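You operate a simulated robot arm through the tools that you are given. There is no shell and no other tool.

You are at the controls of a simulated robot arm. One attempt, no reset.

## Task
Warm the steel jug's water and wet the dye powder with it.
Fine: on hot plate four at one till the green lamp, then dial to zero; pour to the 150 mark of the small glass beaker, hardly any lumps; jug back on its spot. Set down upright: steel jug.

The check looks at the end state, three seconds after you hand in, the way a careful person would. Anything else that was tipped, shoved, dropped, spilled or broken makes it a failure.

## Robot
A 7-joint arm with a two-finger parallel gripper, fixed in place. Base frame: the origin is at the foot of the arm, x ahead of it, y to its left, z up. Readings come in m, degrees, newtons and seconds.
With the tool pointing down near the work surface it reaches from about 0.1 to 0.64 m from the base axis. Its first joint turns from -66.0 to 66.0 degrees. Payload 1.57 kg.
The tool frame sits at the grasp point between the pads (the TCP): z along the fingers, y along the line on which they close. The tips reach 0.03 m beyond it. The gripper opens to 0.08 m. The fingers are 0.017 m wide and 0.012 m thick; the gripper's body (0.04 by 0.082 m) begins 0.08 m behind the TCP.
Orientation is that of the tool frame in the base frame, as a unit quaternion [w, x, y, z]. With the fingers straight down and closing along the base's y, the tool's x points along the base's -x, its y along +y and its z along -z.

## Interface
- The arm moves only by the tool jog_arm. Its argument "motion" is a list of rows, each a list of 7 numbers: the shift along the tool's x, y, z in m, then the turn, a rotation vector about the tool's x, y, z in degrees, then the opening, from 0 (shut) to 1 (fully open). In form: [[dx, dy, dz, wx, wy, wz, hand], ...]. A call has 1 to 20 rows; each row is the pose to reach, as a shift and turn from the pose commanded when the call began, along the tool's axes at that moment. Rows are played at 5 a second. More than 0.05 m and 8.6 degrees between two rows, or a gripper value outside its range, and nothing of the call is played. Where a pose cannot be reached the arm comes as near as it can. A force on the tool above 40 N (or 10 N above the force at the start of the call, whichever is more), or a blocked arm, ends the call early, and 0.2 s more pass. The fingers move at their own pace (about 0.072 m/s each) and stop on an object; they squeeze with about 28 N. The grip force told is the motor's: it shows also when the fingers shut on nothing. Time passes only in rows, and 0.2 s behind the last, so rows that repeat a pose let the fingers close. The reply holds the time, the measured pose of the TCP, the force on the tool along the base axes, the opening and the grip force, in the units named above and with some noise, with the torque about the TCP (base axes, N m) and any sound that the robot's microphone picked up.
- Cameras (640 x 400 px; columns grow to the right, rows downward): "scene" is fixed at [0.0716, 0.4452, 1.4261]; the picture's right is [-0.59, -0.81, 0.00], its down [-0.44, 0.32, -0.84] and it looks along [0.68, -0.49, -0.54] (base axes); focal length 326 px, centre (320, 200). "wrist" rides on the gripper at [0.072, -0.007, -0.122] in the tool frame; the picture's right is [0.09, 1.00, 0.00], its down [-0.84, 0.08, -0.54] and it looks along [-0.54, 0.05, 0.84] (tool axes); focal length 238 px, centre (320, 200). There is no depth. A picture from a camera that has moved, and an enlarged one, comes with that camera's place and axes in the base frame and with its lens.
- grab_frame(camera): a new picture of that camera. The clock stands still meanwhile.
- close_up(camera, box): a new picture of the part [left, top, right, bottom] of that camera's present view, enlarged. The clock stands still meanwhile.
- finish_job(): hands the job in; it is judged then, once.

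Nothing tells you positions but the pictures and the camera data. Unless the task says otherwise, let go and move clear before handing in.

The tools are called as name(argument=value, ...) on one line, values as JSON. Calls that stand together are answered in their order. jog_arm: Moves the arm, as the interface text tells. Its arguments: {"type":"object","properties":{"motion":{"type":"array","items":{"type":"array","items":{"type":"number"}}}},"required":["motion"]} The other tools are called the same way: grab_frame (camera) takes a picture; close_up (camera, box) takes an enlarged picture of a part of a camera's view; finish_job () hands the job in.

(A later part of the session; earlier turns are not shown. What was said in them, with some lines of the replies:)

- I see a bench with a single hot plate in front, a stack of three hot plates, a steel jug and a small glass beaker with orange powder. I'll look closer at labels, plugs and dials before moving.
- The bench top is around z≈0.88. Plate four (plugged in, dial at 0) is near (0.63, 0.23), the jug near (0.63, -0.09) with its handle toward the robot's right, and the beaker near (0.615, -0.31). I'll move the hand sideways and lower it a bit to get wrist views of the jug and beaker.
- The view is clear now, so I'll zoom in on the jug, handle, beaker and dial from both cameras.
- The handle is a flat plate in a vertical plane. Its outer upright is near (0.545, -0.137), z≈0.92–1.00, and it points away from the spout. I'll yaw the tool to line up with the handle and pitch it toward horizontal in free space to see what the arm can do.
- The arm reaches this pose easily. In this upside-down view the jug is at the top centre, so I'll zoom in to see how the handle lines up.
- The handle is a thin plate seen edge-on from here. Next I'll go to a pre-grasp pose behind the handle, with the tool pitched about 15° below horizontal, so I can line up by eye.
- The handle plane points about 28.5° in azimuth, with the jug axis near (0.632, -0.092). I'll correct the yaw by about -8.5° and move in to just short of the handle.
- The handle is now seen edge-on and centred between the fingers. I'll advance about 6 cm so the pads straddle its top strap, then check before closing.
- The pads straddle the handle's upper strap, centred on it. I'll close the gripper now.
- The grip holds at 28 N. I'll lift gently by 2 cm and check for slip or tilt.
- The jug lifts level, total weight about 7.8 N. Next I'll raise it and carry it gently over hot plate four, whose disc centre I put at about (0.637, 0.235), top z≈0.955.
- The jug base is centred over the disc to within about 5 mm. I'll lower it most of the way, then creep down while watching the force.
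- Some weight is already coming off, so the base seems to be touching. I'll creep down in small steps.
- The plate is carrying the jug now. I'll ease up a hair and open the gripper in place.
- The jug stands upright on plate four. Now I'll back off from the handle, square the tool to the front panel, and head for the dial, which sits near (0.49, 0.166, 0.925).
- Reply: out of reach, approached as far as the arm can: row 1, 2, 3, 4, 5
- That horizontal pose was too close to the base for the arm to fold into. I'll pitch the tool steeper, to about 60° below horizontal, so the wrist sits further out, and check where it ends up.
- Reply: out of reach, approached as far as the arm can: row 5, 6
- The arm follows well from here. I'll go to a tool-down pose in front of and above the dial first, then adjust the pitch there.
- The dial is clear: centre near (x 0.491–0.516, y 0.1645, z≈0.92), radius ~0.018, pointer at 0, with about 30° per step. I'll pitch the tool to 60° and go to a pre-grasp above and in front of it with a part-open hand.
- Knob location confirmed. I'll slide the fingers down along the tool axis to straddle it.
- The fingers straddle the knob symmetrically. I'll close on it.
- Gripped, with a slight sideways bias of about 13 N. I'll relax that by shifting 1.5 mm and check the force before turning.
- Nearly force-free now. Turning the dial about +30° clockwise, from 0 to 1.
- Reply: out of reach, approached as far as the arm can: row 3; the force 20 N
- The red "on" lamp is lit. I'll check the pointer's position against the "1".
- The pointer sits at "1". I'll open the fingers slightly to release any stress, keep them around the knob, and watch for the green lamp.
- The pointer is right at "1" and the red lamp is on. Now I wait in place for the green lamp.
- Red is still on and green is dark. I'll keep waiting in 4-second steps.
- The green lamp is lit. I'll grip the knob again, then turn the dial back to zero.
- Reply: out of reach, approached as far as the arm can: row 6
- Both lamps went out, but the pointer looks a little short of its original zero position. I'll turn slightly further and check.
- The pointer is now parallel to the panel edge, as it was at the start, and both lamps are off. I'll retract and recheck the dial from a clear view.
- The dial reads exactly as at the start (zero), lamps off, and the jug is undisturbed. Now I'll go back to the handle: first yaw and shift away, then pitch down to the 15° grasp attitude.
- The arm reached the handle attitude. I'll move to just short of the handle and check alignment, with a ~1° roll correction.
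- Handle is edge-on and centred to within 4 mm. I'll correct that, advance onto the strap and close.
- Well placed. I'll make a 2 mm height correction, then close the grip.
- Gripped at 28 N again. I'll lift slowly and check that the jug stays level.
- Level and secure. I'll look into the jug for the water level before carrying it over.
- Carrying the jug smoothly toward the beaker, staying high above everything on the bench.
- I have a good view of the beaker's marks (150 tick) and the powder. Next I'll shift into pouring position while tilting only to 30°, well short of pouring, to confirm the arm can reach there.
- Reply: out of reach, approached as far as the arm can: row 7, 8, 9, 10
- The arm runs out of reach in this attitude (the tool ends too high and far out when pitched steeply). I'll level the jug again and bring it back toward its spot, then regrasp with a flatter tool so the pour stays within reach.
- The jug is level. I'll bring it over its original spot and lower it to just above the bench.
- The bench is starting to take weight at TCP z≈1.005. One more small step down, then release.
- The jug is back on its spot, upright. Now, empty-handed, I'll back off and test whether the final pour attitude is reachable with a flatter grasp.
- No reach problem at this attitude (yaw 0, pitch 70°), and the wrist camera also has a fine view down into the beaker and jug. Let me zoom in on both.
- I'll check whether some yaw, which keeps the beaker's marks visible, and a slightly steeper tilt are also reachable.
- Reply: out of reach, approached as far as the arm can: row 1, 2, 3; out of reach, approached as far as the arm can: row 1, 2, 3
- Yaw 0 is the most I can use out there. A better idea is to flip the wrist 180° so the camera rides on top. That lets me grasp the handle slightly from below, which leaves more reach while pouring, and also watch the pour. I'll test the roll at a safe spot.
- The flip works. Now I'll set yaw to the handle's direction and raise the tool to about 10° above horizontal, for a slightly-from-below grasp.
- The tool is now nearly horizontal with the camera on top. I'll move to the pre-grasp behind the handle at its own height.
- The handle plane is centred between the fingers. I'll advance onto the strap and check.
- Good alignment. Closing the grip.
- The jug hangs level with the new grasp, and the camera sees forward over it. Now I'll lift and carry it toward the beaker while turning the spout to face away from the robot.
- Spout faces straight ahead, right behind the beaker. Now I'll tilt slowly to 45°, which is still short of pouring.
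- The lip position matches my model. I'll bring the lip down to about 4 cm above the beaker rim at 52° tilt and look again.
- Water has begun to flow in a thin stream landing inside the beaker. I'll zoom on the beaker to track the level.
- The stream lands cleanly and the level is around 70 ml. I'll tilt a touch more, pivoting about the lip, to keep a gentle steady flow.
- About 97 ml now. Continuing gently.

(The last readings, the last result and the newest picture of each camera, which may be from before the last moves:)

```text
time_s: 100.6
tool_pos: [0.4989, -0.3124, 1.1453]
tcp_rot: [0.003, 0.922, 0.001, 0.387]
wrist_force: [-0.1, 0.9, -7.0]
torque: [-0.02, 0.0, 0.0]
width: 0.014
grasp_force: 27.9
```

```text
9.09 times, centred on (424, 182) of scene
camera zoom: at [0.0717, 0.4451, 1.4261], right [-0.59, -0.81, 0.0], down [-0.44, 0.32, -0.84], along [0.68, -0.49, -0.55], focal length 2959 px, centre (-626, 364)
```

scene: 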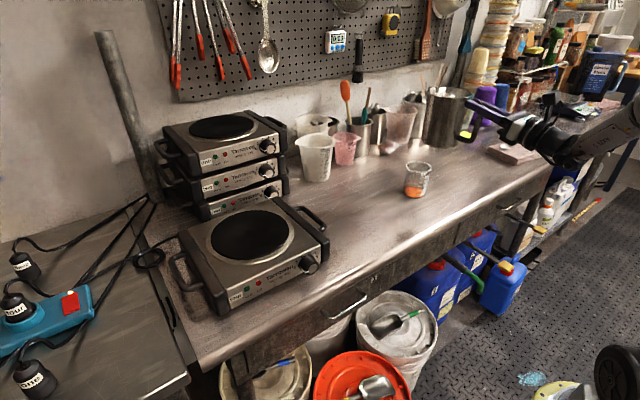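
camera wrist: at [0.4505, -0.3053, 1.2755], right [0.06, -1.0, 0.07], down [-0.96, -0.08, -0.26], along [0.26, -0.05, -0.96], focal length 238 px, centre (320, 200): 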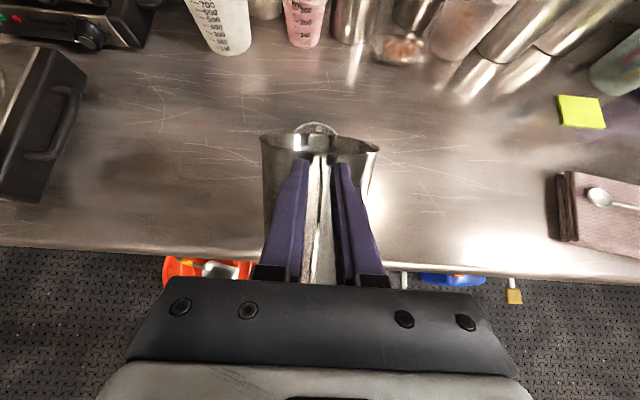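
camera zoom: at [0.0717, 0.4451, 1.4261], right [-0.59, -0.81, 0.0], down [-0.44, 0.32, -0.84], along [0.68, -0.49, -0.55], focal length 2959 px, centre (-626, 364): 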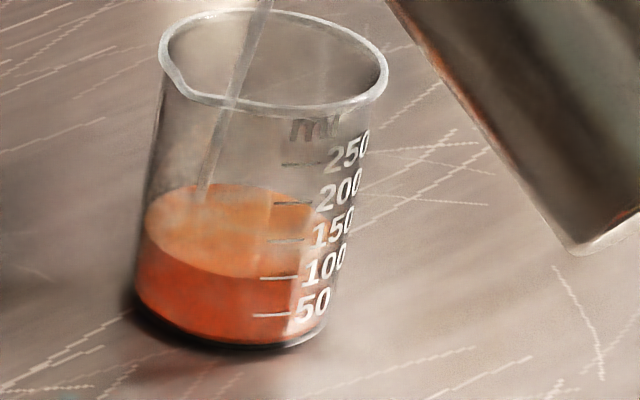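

The level is at about 103 ml by the 100 tick. I'll carry on with a small tilt increment.

jog_arm(motion=[[0.0013, 0, 0.0001, 0, -0.5, 0, 0], [0.0021, 0, 0.0002, 0, -0.8, 0, 0], [0.0026, 0, 0.0002, 0, -1, 0, 0]])

close_up(camera="scene", box=[406, 160, 442, 204])

```text
time_s: 101.4
tool_pos: [0.5004, -0.3112, 1.146]
tcp_rot: [0.002, 0.925, 0.001, 0.379]
wrist_force: [-0.1, -0.3, -6.5]
torque: [-0.03, -0.03, -0.04]
width: 0.0138
grasp_force: 27.6
```

```text
9.09 times, centred on (424, 182) of scene
camera zoom: at [0.0717, 0.4451, 1.4261], right [-0.59, -0.81, 0.0], down [-0.44, 0.32, -0.84], along [0.68, -0.49, -0.55], focal length 2959 px, centre (-626, 364)
```

zoom: 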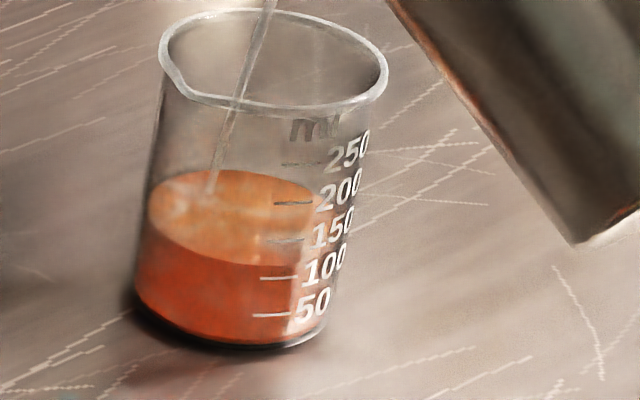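

About 118 ml. One more measured second of flow.

jog_arm(motion=[[0.0011, 0, 0.0001, 0, -0.4, 0, 0], [0.0021, 0, 0.0002, 0, -0.8, 0, 0], [0.0021, 0, 0.0002, 0, -0.8, 0, 0]])

close_up(camera="scene", box=[406, 160, 442, 204])

```text
time_s: 102.2
tool_pos: [0.5018, -0.3123, 1.1468]
tcp_rot: [0.002, 0.928, 0.001, 0.372]
wrist_force: [0.0, -0.4, -5.8]
torque: [0.02, 0.01, 0.03]
width: 0.0136
grasp_force: 28.9
```

```text
9.09 times, centred on (424, 182) of scene
camera zoom: at [0.0717, 0.4451, 1.4261], right [-0.59, -0.81, 0.0], down [-0.44, 0.32, -0.84], along [0.68, -0.49, -0.55], focal length 2959 px, centre (-626, 364)
```

zoom: 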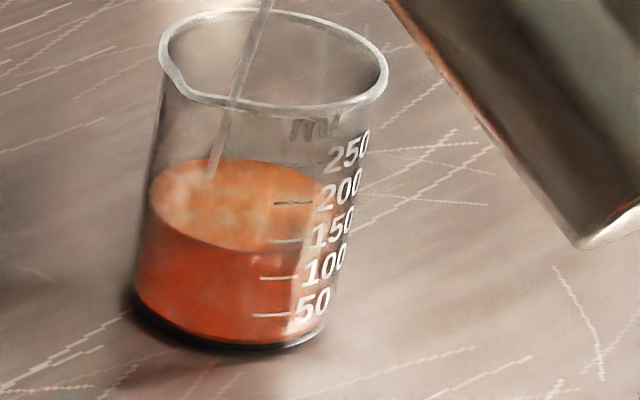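

About 138 ml. I'll hold one beat longer and then roll the jug back to stop the flow.

jog_arm(motion=[[0, 0, 0, 0, 0, 0, 0], [-0.002, 0, 0, 0, 3, 0, 0], [-0.004, 0, 0, 0, 9, 0, 0], [-0.004, 0, 0, 0, 16, 0, 0], [-0.004, 0, 0, 0, 20, 0, 0]])

close_up(camera="scene", box=[390, 140, 460, 210])

close_up(camera="scene", box=[406, 160, 442, 204])

```text
time_s: 103.4
tool_pos: [0.4984, -0.3112, 1.1447]
tcp_rot: [0.003, 0.849, 0.002, 0.528]
wrist_force: [-0.7, 0.5, -5.7]
torque: [-0.03, 0.19, 0.0]
width: 0.014
grasp_force: 28.3
```

```text
5.71 times, centred on (425, 175) of scene
camera zoom: at [0.0717, 0.4451, 1.4261], right [-0.59, -0.81, 0.0], down [-0.44, 0.32, -0.84], along [0.68, -0.49, -0.55], focal length 1860 px, centre (-280, 343)
```

zoom: 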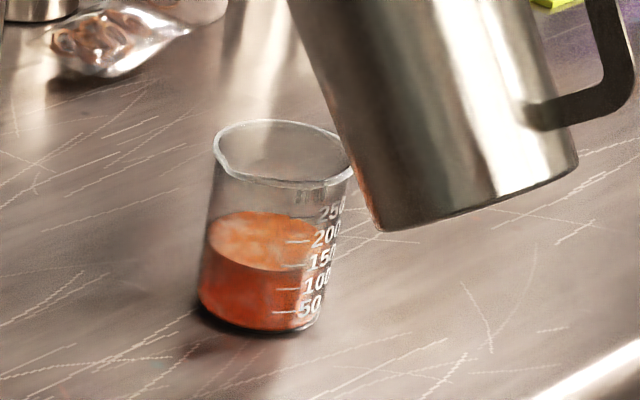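

```text
9.09 times, centred on (424, 182) of scene
camera zoom: at [0.0717, 0.4451, 1.4261], right [-0.59, -0.81, 0.0], down [-0.44, 0.32, -0.84], along [0.68, -0.49, -0.55], focal length 2959 px, centre (-626, 364)
```

zoom: 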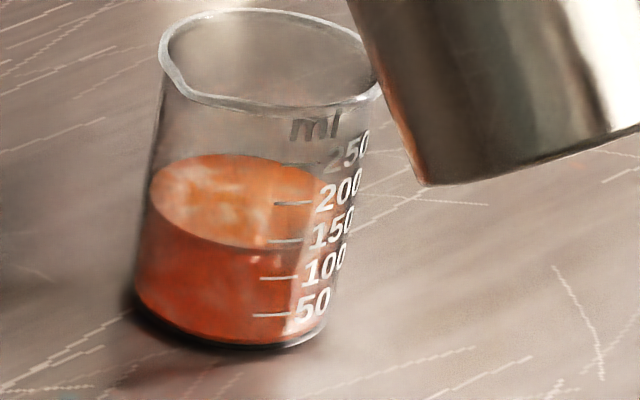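

The flow has stopped. I'll lift the jug clear a bit before judging the level.

jog_arm(motion=[[0.0105, 0, -0.0163, 0, 0, 0, 0], [0.021, 0, -0.0327, 0, 0, 0, 0], [0.0316, 0, -0.049, 0, 0, 0, 0], [0.0316, 0, -0.049, 0, 0, 0, 0]])

close_up(camera="scene", box=[406, 160, 442, 204])

close_up(camera="scene", box=[414, 174, 438, 194])

grab_frame(camera="scene")

```text
time_s: 104.4
tool_pos: [0.4682, -0.3117, 1.194]
tcp_rot: [0.003, 0.849, 0.0, 0.528]
wrist_force: [-0.3, -0.8, -6.1]
torque: [0.0, 0.18, -0.05]
width: 0.014
grasp_force: 28.1
```

```text
9.09 times, centred on (424, 182) of scene
camera zoom: at [0.0717, 0.4451, 1.4261], right [-0.59, -0.81, 0.0], down [-0.44, 0.32, -0.84], along [0.68, -0.49, -0.55], focal length 2959 px, centre (-626, 364)
```

zoom: 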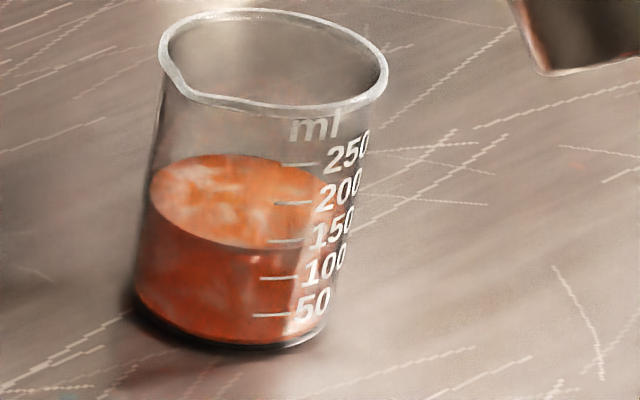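

```text
16.00 times, centred on (426, 184) of scene
camera zoom: at [0.0717, 0.4451, 1.4261], right [-0.59, -0.81, 0.0], down [-0.44, 0.32, -0.84], along [0.68, -0.49, -0.55], focal length 5207 px, centre (-1376, 456)
```

zoom: 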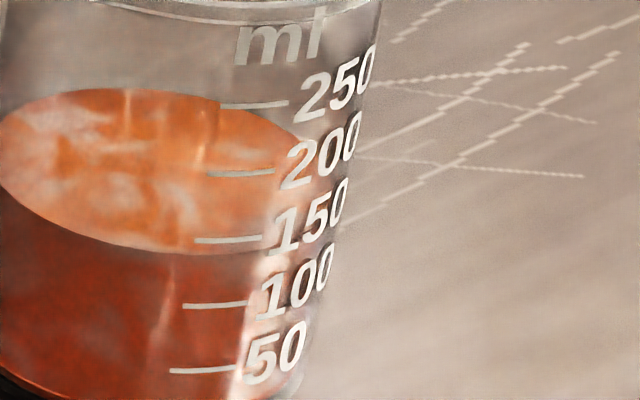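

```text
taken
```

scene: 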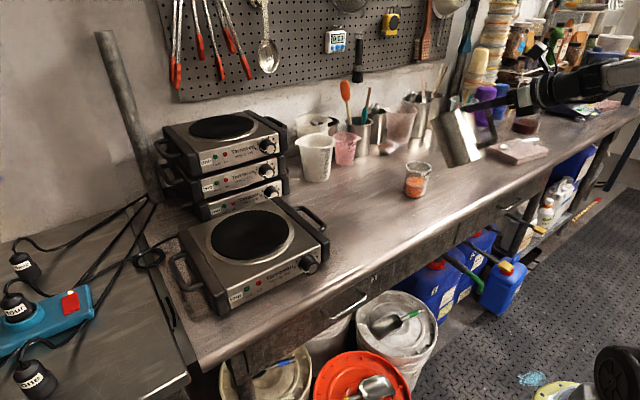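

The meniscus sits just under the 150 tick, around 141–142 ml. I'll add a small top-up: back to about 52° first (no flow), then a brief touch at ~56°.

jog_arm(motion=[[0, 0, 0, 0, -4, 0, 0], [0, 0, 0, 0, -8, 0, 0], [0, 0, 0, 0, -12, 0, 0], [-0.0098, 0, 0.0139, 0, -14, 0, 0], [-0.0213, 0, 0.0302, 0, -15, 0, 0], [-0.0328, 0, 0.0464, 0, -16, 0, 0], [-0.0328, 0, 0.0464, 0, -16, 0, 0]])

close_up(camera="scene", box=[390, 140, 460, 210])

```text
time_s: 106.0
tool_pos: [0.4956, -0.3136, 1.1463]
tcp_rot: [0.002, 0.914, 0.001, 0.406]
wrist_force: [-0.5, 0.2, -5.5]
torque: [0.0, 0.06, -0.01]
width: 0.0139
grasp_force: 27.8
```

```text
5.71 times, centred on (425, 175) of scene
camera zoom: at [0.0717, 0.4451, 1.4261], right [-0.59, -0.81, 0.0], down [-0.44, 0.32, -0.84], along [0.68, -0.49, -0.55], focal length 1860 px, centre (-280, 343)
```

zoom: 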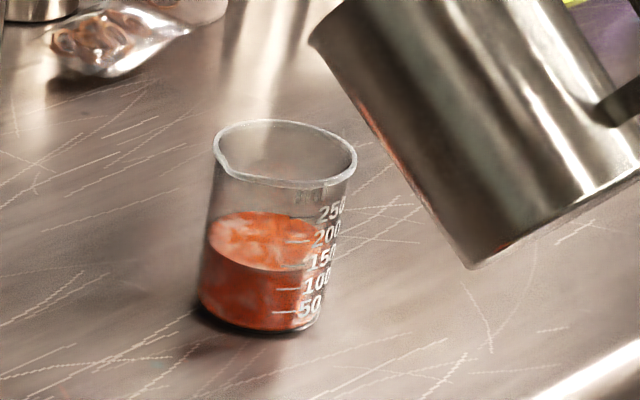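

No flow at 52°. Easing on to 55.5°.

jog_arm(motion=[[0.0039, 0, 0.0003, 0, -1.5, 0, 0], [0.0073, 0, 0.0005, 0, -2.8, 0, 0], [0.0091, 0, 0.0007, 0, -3.5, 0, 0]])

close_up(camera="scene", box=[390, 140, 460, 210])

```text
time_s: 106.8
tool_pos: [0.501, -0.3124, 1.1519]
tcp_rot: [0.003, 0.926, 0.001, 0.377]
wrist_force: [-0.3, -0.8, -6.0]
torque: [-0.01, -0.02, -0.02]
width: 0.0138
grasp_force: 28.1
```

```text
5.71 times, centred on (425, 175) of scene
camera zoom: at [0.0717, 0.4451, 1.4261], right [-0.59, -0.81, 0.0], down [-0.44, 0.32, -0.84], along [0.68, -0.49, -0.55], focal length 1860 px, centre (-280, 343)
```

zoom: 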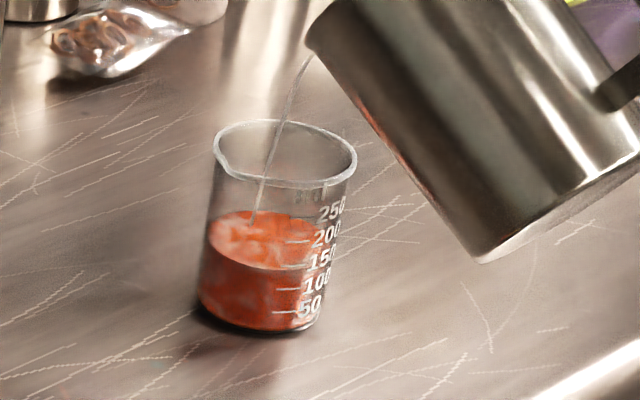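

A thin stream is flowing. I'll hold it briefly.

jog_arm(motion=[[0, 0, 0, 0, 0, 0, 0], [0, 0, 0, 0, 0, 0, 0]])

close_up(camera="scene", box=[406, 160, 442, 204])

close_up(camera="scene", box=[414, 174, 438, 194])

```text
time_s: 107.4
tool_pos: [0.5022, -0.3124, 1.1504]
tcp_rot: [0.002, 0.926, 0.001, 0.377]
wrist_force: [0.2, 0.1, -5.8]
torque: [0.0, 0.01, -0.01]
width: 0.0141
grasp_force: 28.0
```

```text
9.09 times, centred on (424, 182) of scene
camera zoom: at [0.0717, 0.4451, 1.4261], right [-0.59, -0.81, 0.0], down [-0.44, 0.32, -0.84], along [0.68, -0.49, -0.55], focal length 2959 px, centre (-626, 364)
```

zoom: 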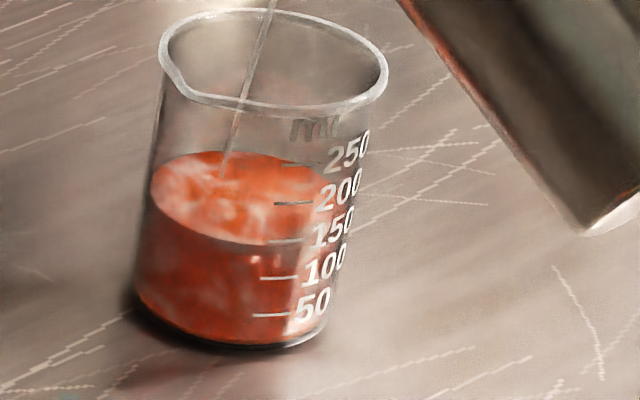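

```text
16.00 times, centred on (426, 184) of scene
camera zoom: at [0.0717, 0.4451, 1.4261], right [-0.59, -0.81, 0.0], down [-0.44, 0.32, -0.84], along [0.68, -0.49, -0.55], focal length 5207 px, centre (-1376, 456)
```

zoom: 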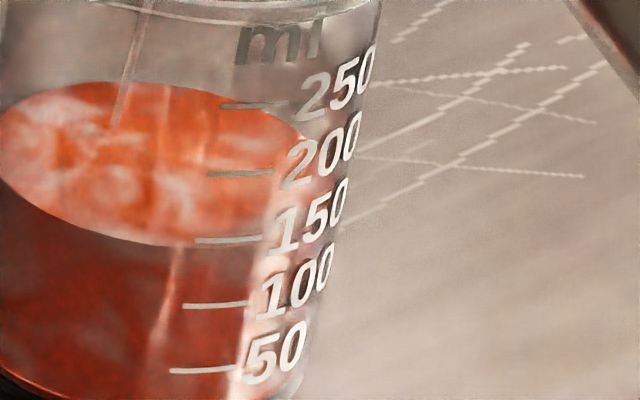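

About 146–147 ml and still trickling. I'll hold one more beat and then roll back while lifting.

jog_arm(motion=[[0, 0, 0, 0, 0, 0, 0], [0.001, 0, -0.001, 0, 3, 0, 0], [0.006, 0, -0.005, 0, 9, 0, 0], [0.016, 0, -0.018, 0, 15, 0, 0], [0.032, 0, -0.04, 0, 20, 0, 0], [0.05, 0, -0.065, 0, 22, 0, 0], [0.05, 0, -0.065, 0, 22, 0, 0]])

close_up(camera="scene", box=[414, 174, 438, 194])

close_up(camera="scene", box=[370, 100, 500, 210])

```text
time_s: 109.0
tool_pos: [0.4946, -0.3135, 1.2326]
tcp_rot: [0.003, 0.837, 0.001, 0.547]
wrist_force: [0.0, -0.3, -5.8]
torque: [0.01, 0.22, 0.01]
width: 0.0137
grasp_force: 27.8
```

```text
16.00 times, centred on (426, 184) of scene
camera zoom: at [0.0717, 0.4451, 1.4261], right [-0.59, -0.81, 0.0], down [-0.44, 0.32, -0.84], along [0.68, -0.49, -0.55], focal length 5207 px, centre (-1376, 456)
```

zoom: 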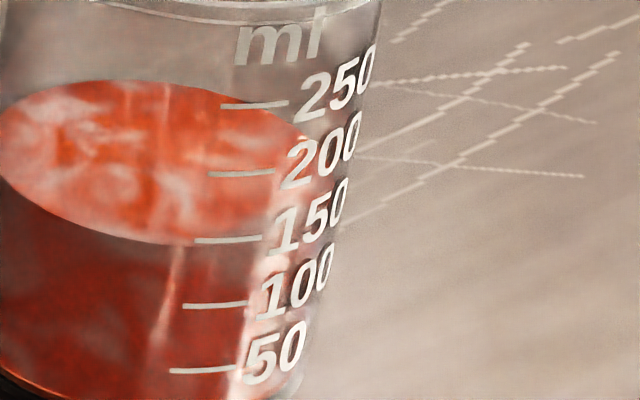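

```text
3.64 times, centred on (435, 155) of scene
camera zoom: at [0.0717, 0.4451, 1.4261], right [-0.59, -0.81, 0.0], down [-0.44, 0.32, -0.84], along [0.68, -0.49, -0.55], focal length 1184 px, centre (-98, 364)
```

zoom: 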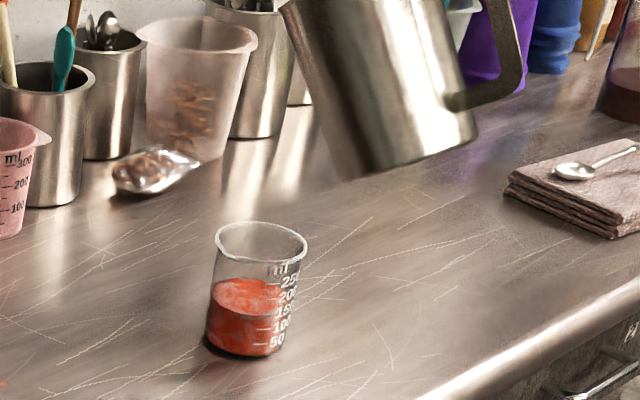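

The level now sits essentially on the 150 tick (~148 ml). I'll return the jug upright, well above everything.

jog_arm(motion=[[0, 0, 0, 0, 3, 0, 0], [0, 0, 0, 0, 7, 0, 0], [0, 0, 0, 0, 12, 0, 0], [0, 0, 0, 0, 17, 0, 0], [0, 0, 0, 0, 22, 0, 0], [0, 0, 0, 0, 27, 0, 0], [0, 0, 0, 0, 31, 0, 0], [0, 0, 0, 0, 33.5, 0, 0], [0, 0, 0, 0, 33.7, 0, 0]])

close_up(camera="scene", box=[370, 60, 500, 210])

close_up(camera="scene", box=[406, 160, 442, 204])

```text
time_s: 111.0
tool_pos: [0.4921, -0.3121, 1.2328]
tcp_rot: [0.001, 0.643, 0.002, 0.766]
wrist_force: [-0.1, -0.1, -5.7]
torque: [-0.03, 0.48, 0.02]
width: 0.0138
grasp_force: 28.0
```

```text
2.67 times, centred on (435, 135) of scene
camera zoom: at [0.0717, 0.4451, 1.4261], right [-0.59, -0.81, 0.0], down [-0.44, 0.32, -0.84], along [0.68, -0.49, -0.55], focal length 868 px, centre (13, 373)
```

zoom: 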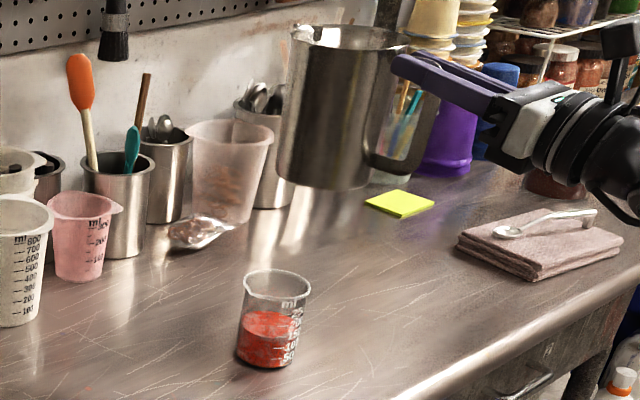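

```text
9.09 times, centred on (424, 182) of scene
camera zoom: at [0.0717, 0.4451, 1.4261], right [-0.59, -0.81, 0.0], down [-0.44, 0.32, -0.84], along [0.68, -0.49, -0.55], focal length 2959 px, centre (-626, 364)
```

zoom: 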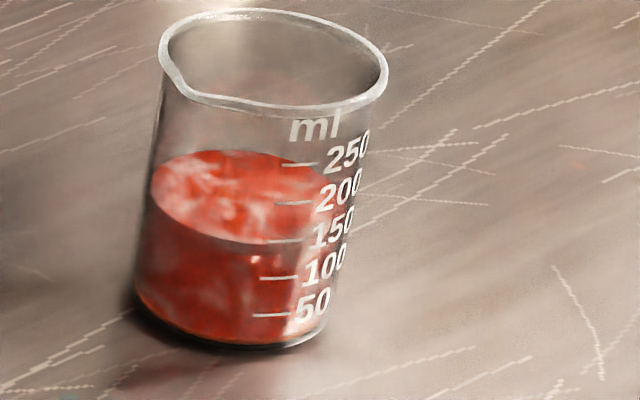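

The dye is turning evenly red as it dissolves. Now I'll carry the jug back toward its spot, turning it to its original orientation.

jog_arm(motion=[[-0.002, -0.0044, 0.0013, 0.7, 0, 0.12, 0], [-0.0064, -0.0142, 0.004, 2.25, 0, 0.4, 0], [-0.0136, -0.0302, 0.0086, 4.77, 0, 0.84, 0], [-0.0216, -0.048, 0.0136, 7.58, 0, 1.34, 0], [-0.0296, -0.0657, 0.0186, 10.4, 0, 1.84, 0], [-0.0376, -0.0835, 0.0237, 13.2, 0, 2.33, 0], [-0.0456, -0.1013, 0.0287, 16, 0, 2.83, 0], [-0.0536, -0.1191, 0.0338, 18.8, 0, 3.32, 0], [-0.0616, -0.1368, 0.0388, 21.6, 0, 3.82, 0], [-0.0696, -0.1546, 0.0438, 24.4, 0, 4.31, 0], [-0.076, -0.1688, 0.0479, 26.7, 0, 4.72, 0], [-0.079, -0.1755, 0.0498, 27.7, 0, 4.9, 0], [-0.08, -0.1777, 0.0504, 28.07, 0, 4.96, 0], [-0.08, -0.1777, 0.0504, 28.07, 0, 4.96, 0]])

grab_frame(camera="scene")

close_up(camera="scene", box=[406, 160, 442, 204])

```text
time_s: 114.0
tool_pos: [0.558, -0.1359, 1.1619]
tcp_rot: [-0.189, 0.623, 0.161, 0.742]
wrist_force: [-0.5, 0.6, -6.6]
torque: [-0.23, 0.45, 0.02]
width: 0.0141
grasp_force: 28.0
```

```text
taken
```

scene: 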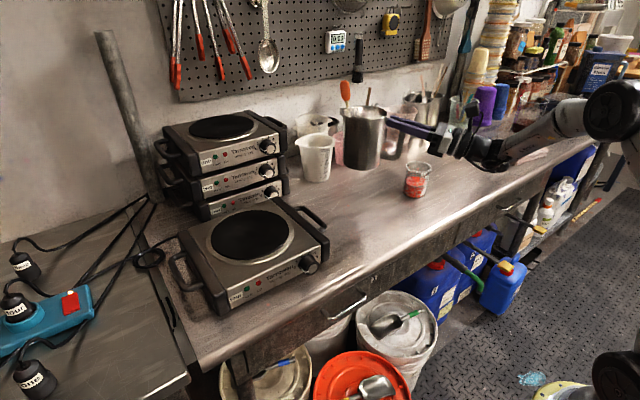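

```text
9.09 times, centred on (424, 182) of scene
camera zoom: at [0.0717, 0.4452, 1.4261], right [-0.59, -0.81, 0.0], down [-0.44, 0.32, -0.84], along [0.68, -0.49, -0.55], focal length 2959 px, centre (-626, 364)
```

zoom: 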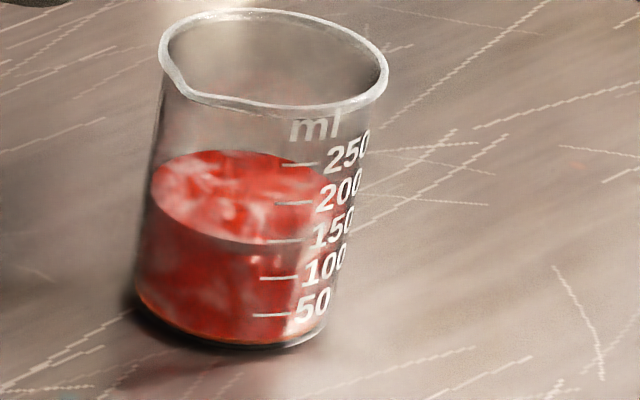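

Lowering straight down over the jug's own spot.

jog_arm(motion=[[-0.012, -0.0003, -0.0023, 0, 0, 0, 0], [-0.032, -0.0006, -0.006, 0, 0, 0, 0], [-0.056, -0.001, -0.0105, 0, 0, 0, 0], [-0.08, -0.0015, -0.015, 0, 0, 0, 0], [-0.104, -0.002, -0.0195, 0, 0, 0, 0], [-0.121, -0.0023, -0.0227, 0, 0, 0, 0], [-0.1278, -0.0024, -0.024, 0, 0, 0, 0], [-0.1278, -0.0024, -0.024, 0, 0, 0, 0]])

close_up(camera="scene", box=[330, 130, 490, 230])

```text
time_s: 115.8
tool_pos: [0.5546, -0.1348, 1.0309]
tcp_rot: [-0.188, 0.622, 0.161, 0.742]
wrist_force: [0.8, 0.0, -5.2]
torque: [-0.25, 0.41, 0.0]
width: 0.0135
grasp_force: 28.2
```

```text
4.00 times, centred on (410, 180) of scene
camera zoom: at [0.0717, 0.4452, 1.4261], right [-0.59, -0.81, 0.0], down [-0.44, 0.32, -0.84], along [0.68, -0.49, -0.55], focal length 1302 px, centre (-40, 280)
```

zoom: 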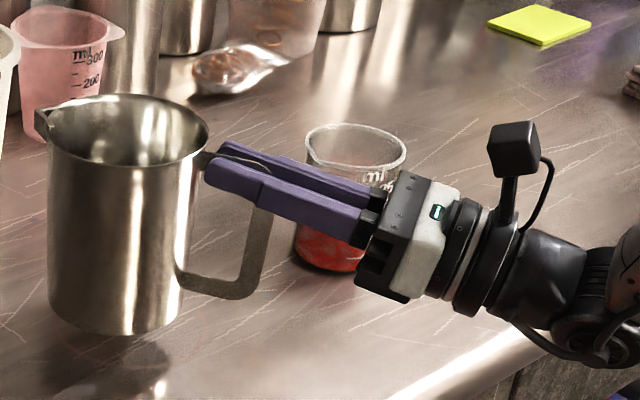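

jog_arm(motion=[[-0.008, -0.0002, -0.0009, 0, 0, 0, 0], [-0.016, -0.0004, -0.0018, 0, 0, 0, 0], [-0.022, -0.0005, -0.0025, 0, 0, 0, 0], [-0.0259, -0.0006, -0.003, 0, 0, 0, 0], [-0.0259, -0.0006, -0.003, 0, 0, 0, 0]])

```text
time_s: 117.0
tool_pos: [0.5569, -0.1337, 1.0053]
tcp_rot: [-0.187, 0.623, 0.16, 0.742]
wrist_force: [0.1, 0.0, -6.6]
torque: [-0.24, 0.41, 0.02]
width: 0.0141
grasp_force: 27.6
```

jog_arm(motion=[[-0.0015, 0, -0.0003, 0, 0, 0, 0], [-0.003, 0, -0.0005, 0, 0, 0, 0], [-0.003, 0, -0.0005, 0, 0, 0, 0]])

```text
time_s: 117.8
tool_pos: [0.5562, -0.1323, 1.0026]
tcp_rot: [-0.188, 0.623, 0.16, 0.742]
wrist_force: [-0.4, 0.0, -5.7]
torque: [-0.23, 0.42, 0.02]
width: 0.0139
grasp_force: 27.7
```

jog_arm(motion=[[-0.0012, 0, -0.0002, 0, 0, 0, 0], [-0.0024, 0, -0.0004, 0, 0, 0, 0], [-0.0024, 0, -0.0004, 0, 0, 0, 0]])

```text
time_s: 118.6
tool_pos: [0.5561, -0.1328, 1.0006]
tcp_rot: [-0.186, 0.623, 0.159, 0.743]
wrist_force: [0.4, 0.2, -3.7]
torque: [0.02, 0.26, 0.09]
width: 0.0141
grasp_force: 27.5
```

Contact is starting. One more small step to rest it fully on the bench.

jog_arm(motion=[[-0.0008, 0, -0.0001, 0, 0, 0, 0], [-0.0013, 0, -0.0002, 0, 0, 0, 0], [-0.0013, 0, -0.0002, 0, 0, 0, 0]])

```text
time_s: 119.4
tool_pos: [0.5578, -0.1323, 0.9996]
tcp_rot: [-0.186, 0.622, 0.16, 0.743]
wrist_force: [0.9, -2.4, 3.8]
torque: [0.37, -0.21, -0.09]
width: 0.0138
grasp_force: 28.4
```

The jug rests on the bench. Easing off and releasing.

jog_arm(motion=[[0.0008, 0, 0.0001, 0, 0, 0, 0], [0.0008, 0, 0.0001, 0, 0, 0, 0.25], [0.0008, 0, 0.0001, 0, 0, 0, 0.6], [0.0008, 0, 0.0001, 0, 0, 0, 0.9], [0.0008, 0, 0.0001, 0, 0, 0, 1], [0.0008, 0, 0.0001, 0, 0, 0, 1]])

close_up(camera="scene", box=[330, 130, 490, 230])

grab_frame(camera="wrist")

```text
time_s: 120.8
tool_pos: [0.5548, -0.1321, 0.9995]
tcp_rot: [-0.187, 0.623, 0.16, 0.742]
wrist_force: [-0.3, -0.1, 0.3]
torque: [0.01, 0.0, -0.02]
width: 0.0799
grasp_force: 0.1
```

```text
4.00 times, centred on (410, 180) of scene
camera zoom: at [0.0716, 0.4452, 1.4261], right [-0.59, -0.81, 0.0], down [-0.44, 0.32, -0.84], along [0.68, -0.49, -0.54], focal length 1302 px, centre (-40, 280)
```

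zoom: 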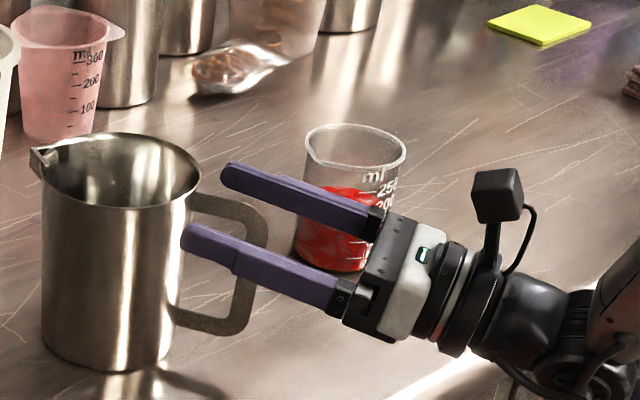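

```text
taken
camera wrist: at [0.4363, -0.1905, 1.0497], right [0.46, -0.88, 0.1], down [-0.3, -0.26, -0.92], along [0.83, 0.39, -0.39], focal length 238 px, centre (320, 200)
```

wrist: 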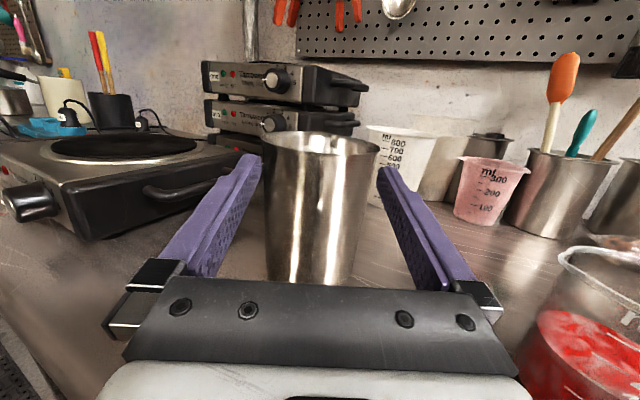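

The jug is set down upright on its spot. I'll back off and then look into the beaker from above to check the mix.

jog_arm(motion=[[0.0052, 0, -0.0296, 0, 0, 0, 1], [0.0104, 0, -0.0591, 0, 0, 0, 1], [0.0174, 0, -0.0985, 0, 0, 0, 1], [0.06, 0, -0.091, 0, 0, 0, 1], [0.105, 0, -0.083, 0, 0, 0, 1], [0.15, 0, -0.075, 0, 0, 0, 1], [0.15, 0, -0.075, 0, 0, 0, 1]])

grab_frame(camera="scene")

close_up(camera="scene", box=[400, 155, 440, 205])

grab_frame(camera="wrist")

```text
time_s: 122.4
tool_pos: [0.4684, -0.181, 1.1357]
tcp_rot: [-0.188, 0.623, 0.16, 0.743]
wrist_force: [0.3, -0.8, -0.1]
torque: [0.02, 0.0, 0.02]
width: 0.0798
grasp_force: 0.0
```

```text
taken
```

scene: 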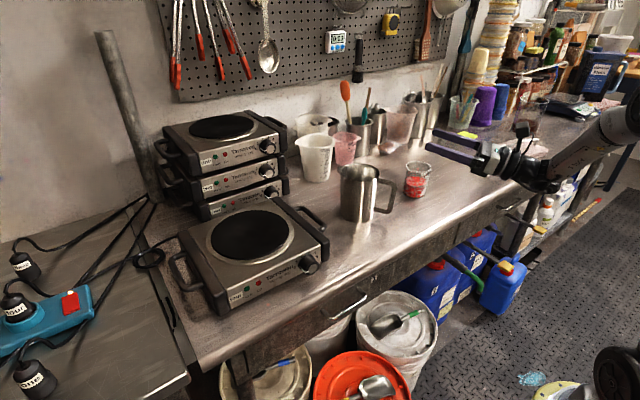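

```text
8.00 times, centred on (420, 180) of scene
camera zoom: at [0.0716, 0.4452, 1.4261], right [-0.59, -0.81, 0.0], down [-0.44, 0.32, -0.84], along [0.68, -0.49, -0.54], focal length 2604 px, centre (-480, 360)
```

zoom: 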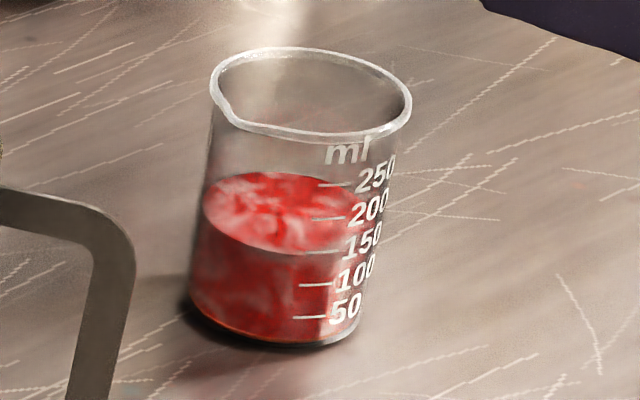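

```text
taken
camera wrist: at [0.3487, -0.2386, 1.1852], right [0.46, -0.88, 0.09], down [-0.3, -0.26, -0.92], along [0.83, 0.39, -0.39], focal length 238 px, centre (320, 200)
```

wrist: 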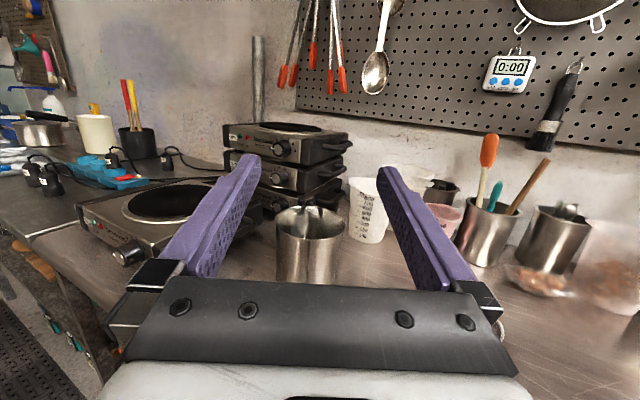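

jog_arm(motion=[[0.0072, 0.0124, -0.0071, -6.8, 0, -1.2, 1], [0.0143, 0.0248, -0.0143, -13.6, 0, -2.4, 1], [0.0215, 0.0372, -0.0214, -20.5, 0, -3.6, 1], [0.0286, 0.0495, -0.0285, -27.3, 0, -4.8, 1], [0.0358, 0.0619, -0.0357, -34.1, 0, -6, 1], [0.0429, 0.0743, -0.0428, -40.9, 0, -7.2, 1], [0.0429, 0.0743, -0.0428, -40.9, 0, -7.2, 1]])

jog_arm(motion=[[0, 0, 0, 0, -7, 0, 1], [0, 0, 0, 0, -14, 0, 1], [0, 0, 0, 0, -21, 0, 1], [0, 0, 0, 0, -21, 0, 1]])

grab_frame(camera="wrist")

close_up(camera="wrist", box=[270, 150, 380, 260])

```text
time_s: 124.0
tool_pos: [0.46, -0.2668, 1.1668]
tcp_rot: [0.09, 0.638, -0.072, 0.761]
wrist_force: [-0.3, -0.1, 0.5]
torque: [0.03, 0.02, -0.01]
width: 0.0798
grasp_force: 0.0
```

```text
time_s: 125.0
tool_pos: [0.4609, -0.2666, 1.167]
tcp_rot: [0.073, 0.767, -0.086, 0.632]
wrist_force: [0.0, -0.3, -0.3]
torque: [0.01, -0.01, -0.01]
width: 0.08
grasp_force: 0.1
```

```text
taken
camera wrist: at [0.3585, -0.2379, 1.2627], right [-0.21, -0.97, 0.09], down [-0.69, 0.08, -0.72], along [0.69, -0.21, -0.69], focal length 238 px, centre (320, 200)
```

wrist: 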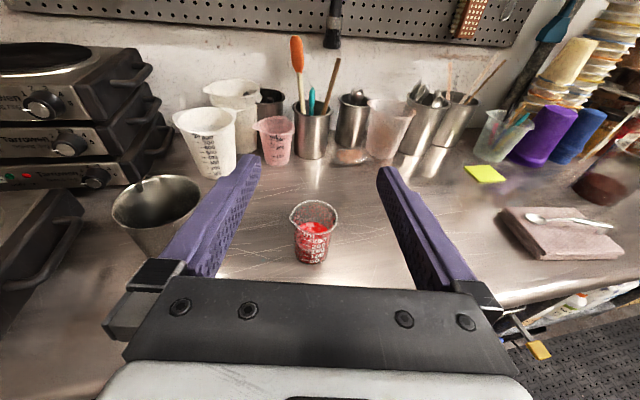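

```text
3.64 times, centred on (325, 205) of wrist
camera zoom: at [0.3585, -0.2379, 1.2627], right [-0.21, -0.97, 0.09], down [-0.69, 0.08, -0.72], along [0.69, -0.21, -0.69], focal length 867 px, centre (302, 182)
```

zoom: 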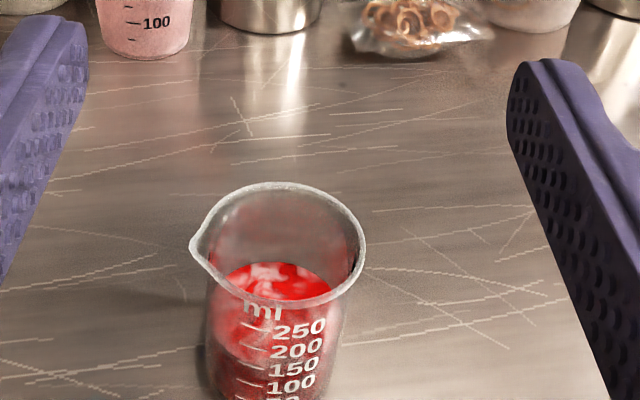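

close_up(camera="wrist", box=[285, 195, 345, 265])

close_up(camera="wrist", box=[100, 165, 215, 260])

close_up(camera="scene", box=[160, 180, 340, 310])

```text
5.71 times, centred on (315, 230) of wrist
camera zoom: at [0.3585, -0.2379, 1.2627], right [-0.21, -0.97, 0.09], down [-0.69, 0.08, -0.72], along [0.69, -0.21, -0.69], focal length 1362 px, centre (349, 29)
```

zoom: 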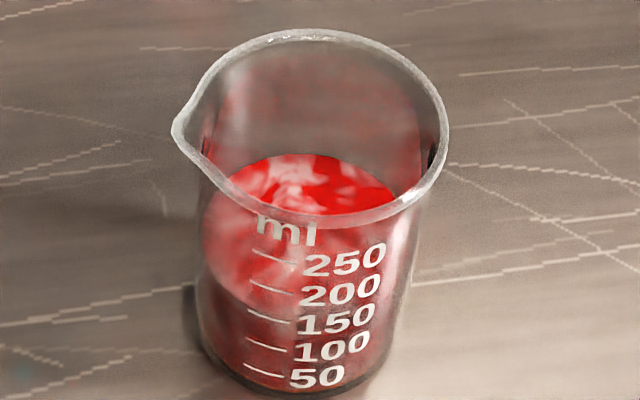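

```text
4.21 times, centred on (158, 212) of wrist
camera zoom: at [0.3585, -0.2379, 1.2627], right [-0.21, -0.97, 0.09], down [-0.69, 0.08, -0.72], along [0.69, -0.21, -0.69], focal length 1004 px, centre (1004, 147)
```

zoom: 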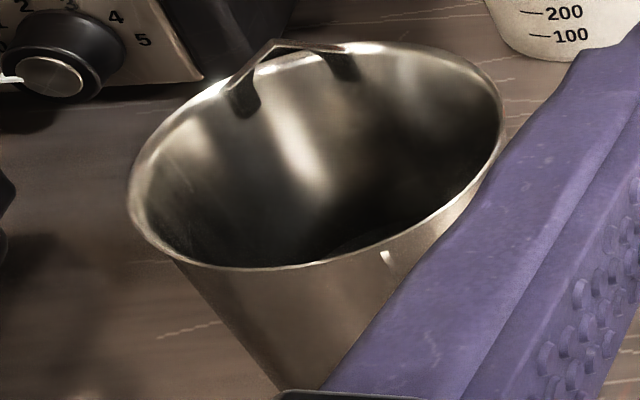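

```text
3.08 times, centred on (250, 245) of scene
camera zoom: at [0.0716, 0.4452, 1.4261], right [-0.59, -0.81, 0.0], down [-0.44, 0.32, -0.84], along [0.68, -0.49, -0.54], focal length 1001 px, centre (535, 62)
```

zoom: 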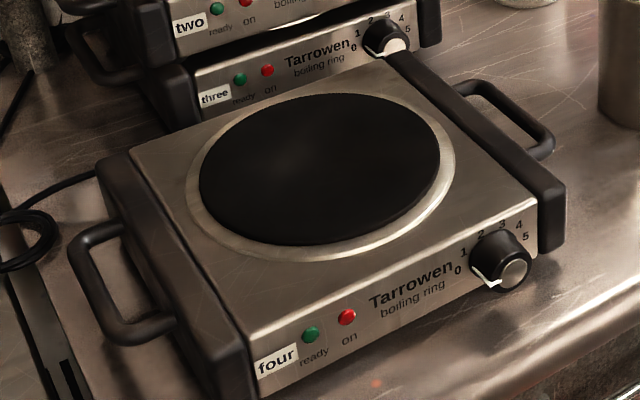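

Level reads 150 at the tick, no spills visible, dial at zero with lamps off, jug upright. I'll move the hand clear and take a last look at everything.

jog_arm(motion=[[0.02, 0, -0.025, 0, 0, 0, 1], [0.04, 0, -0.05, 0, 0, 0, 1], [0.06, 0, -0.075, 0, 0, 0, 1], [0.07, 0, -0.085, 0, 0, 0, 1], [0.07, 0, -0.085, 0, 0, 0, 1], [0.07, 0, -0.085, 0, 0, 0, 1], [0.07, 0, -0.085, 0, 0, 0, 1], [0.07, 0, -0.085, 0, 0, 0, 1], [0.07, 0, -0.085, 0, 0, 0, 1], [0.07, 0, -0.085, 0, 0, 0, 1]])

grab_frame(camera="scene")

close_up(camera="scene", box=[330, 140, 450, 230])

close_up(camera="scene", box=[402, 160, 434, 200])

grab_frame(camera="wrist")

```text
time_s: 127.2
tool_pos: [0.391, -0.2521, 1.2518]
tcp_rot: [0.074, 0.766, -0.086, 0.633]
wrist_force: [-0.9, -0.6, -0.4]
torque: [-0.01, 0.0, -0.01]
width: 0.08
grasp_force: 0.1
```

```text
taken
```

scene: 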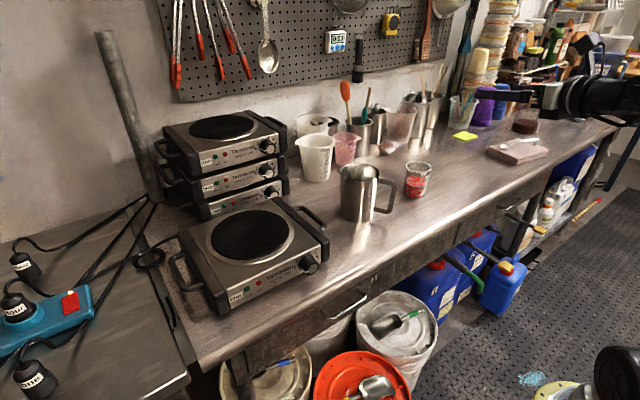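

```text
4.44 times, centred on (390, 185) of scene
camera zoom: at [0.0716, 0.4452, 1.4261], right [-0.59, -0.81, 0.0], down [-0.44, 0.32, -0.84], along [0.68, -0.49, -0.54], focal length 1446 px, centre (9, 267)
```

zoom: 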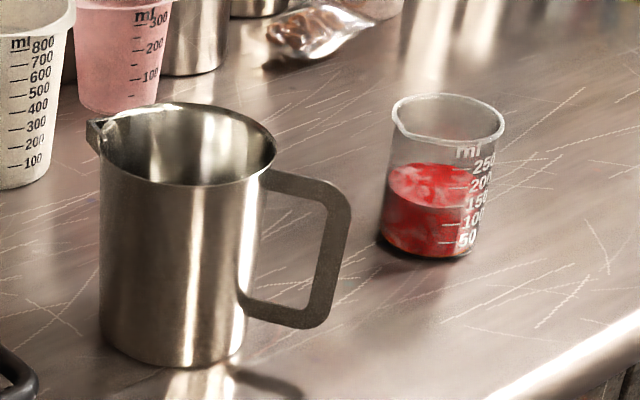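

```text
10.00 times, centred on (418, 180) of scene
camera zoom: at [0.0716, 0.4452, 1.4261], right [-0.59, -0.81, 0.0], down [-0.44, 0.32, -0.84], along [0.68, -0.49, -0.54], focal length 3255 px, centre (-660, 400)
```

zoom: 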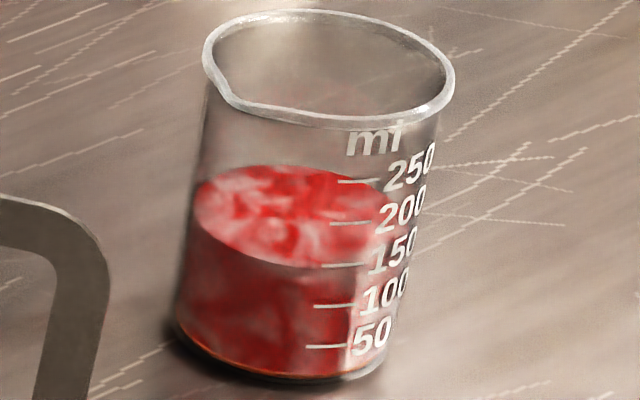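

```text
taken
camera wrist: at [0.2891, -0.2224, 1.3457], right [-0.21, -0.97, 0.09], down [-0.69, 0.08, -0.72], along [0.69, -0.21, -0.69], focal length 238 px, centre (320, 200)
```

wrist: 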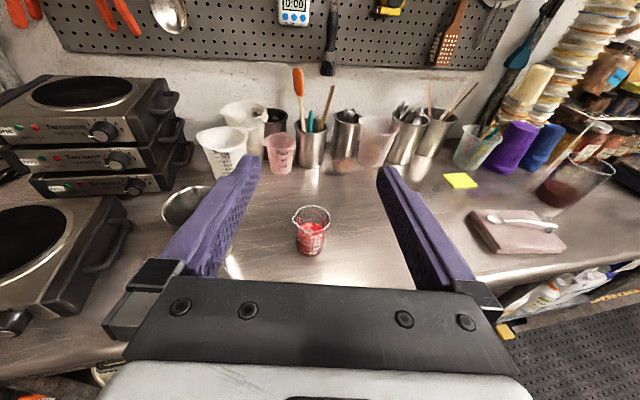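

The level sits right at the 150 tick. I'll wait a few more seconds and see whether the mix is still evening out.

jog_arm(motion=[[0, 0, 0, 0, 0, 0, 1], [0, 0, 0, 0, 0, 0, 1], [0, 0, 0, 0, 0, 0, 1], [0, 0, 0, 0, 0, 0, 1], [0, 0, 0, 0, 0, 0, 1], [0, 0, 0, 0, 0, 0, 1], [0, 0, 0, 0, 0, 0, 1], [0, 0, 0, 0, 0, 0, 1], [0, 0, 0, 0, 0, 0, 1], [0, 0, 0, 0, 0, 0, 1], [0, 0, 0, 0, 0, 0, 1], [0, 0, 0, 0, 0, 0, 1], [0, 0, 0, 0, 0, 0, 1], [0, 0, 0, 0, 0, 0, 1], [0, 0, 0, 0, 0, 0, 1], [0, 0, 0, 0, 0, 0, 1], [0, 0, 0, 0, 0, 0, 1], [0, 0, 0, 0, 0, 0, 1], [0, 0, 0, 0, 0, 0, 1], [0, 0, 0, 0, 0, 0, 1]])

close_up(camera="scene", box=[402, 160, 434, 200])

close_up(camera="wrist", box=[285, 195, 340, 265])

```text
time_s: 131.4
tool_pos: [0.3917, -0.2531, 1.2518]
tcp_rot: [0.074, 0.766, -0.086, 0.632]
wrist_force: [0.1, -0.4, 0.5]
torque: [-0.02, 0.01, -0.01]
width: 0.0803
grasp_force: 0.1
```

```text
10.00 times, centred on (418, 180) of scene
camera zoom: at [0.0716, 0.4452, 1.4261], right [-0.59, -0.81, 0.0], down [-0.44, 0.32, -0.84], along [0.68, -0.49, -0.54], focal length 3255 px, centre (-660, 400)
```

zoom: 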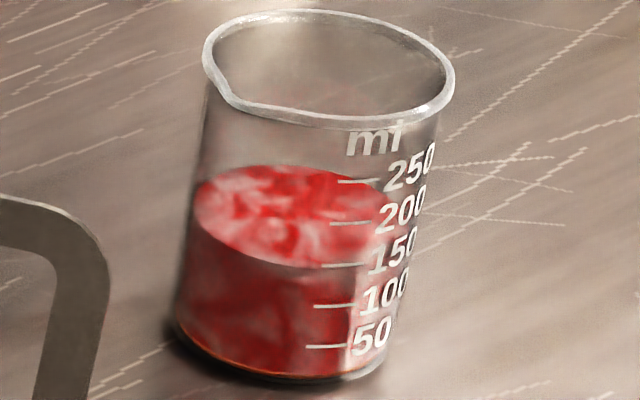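

```text
5.71 times, centred on (312, 230) of wrist
camera zoom: at [0.2891, -0.2224, 1.3457], right [-0.21, -0.97, 0.09], down [-0.69, 0.08, -0.72], along [0.69, -0.21, -0.69], focal length 1362 px, centre (363, 29)
```

zoom: 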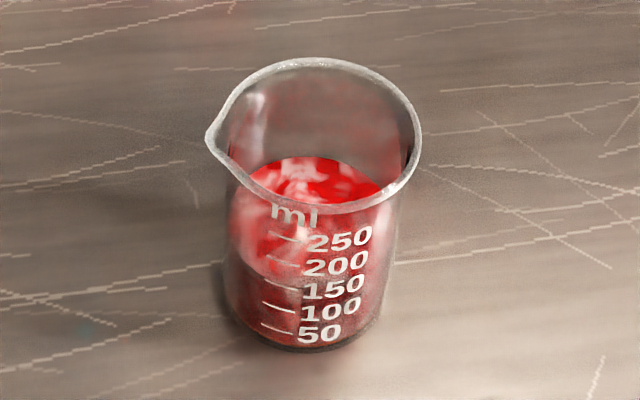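

Everything is in its end state. The jug is upright on its spot, the beaker is filled to the 150 mark with evenly red dye, dial four is at zero with lamps off, and the gripper is open and clear. Handing in.

finish_job()

```text
The job is handed in.
```

The job is handed in. The water was warmed on hot plate four and poured onto the dye, and the jug is back on its spot. I haven't seen the result of the check.

- **Heating:** the jug sat on plate four with the dial at one. Once I saw the green lamp lit, I turned the dial back to zero. Both lamps were off afterwards.
- **Pour:** I filled the small beaker to the 150 mark in two steps, a main pour and a small top-up. No spills were visible.
- **Lumps:** the dye is red throughout with some pale patches on the surface. They did not change over the last few seconds. I saw no distinct lumps, but I can't rule out that the patches are undissolved powder rather than reflections.
- **Jug:** it is upright, within about 3 mm of where it started. I set it down there once after heating to change my grip before pouring.
- **Hot plate four:** it shifted about 2–3 mm while I was turning the dial.

The gripper is open and clear of everything.
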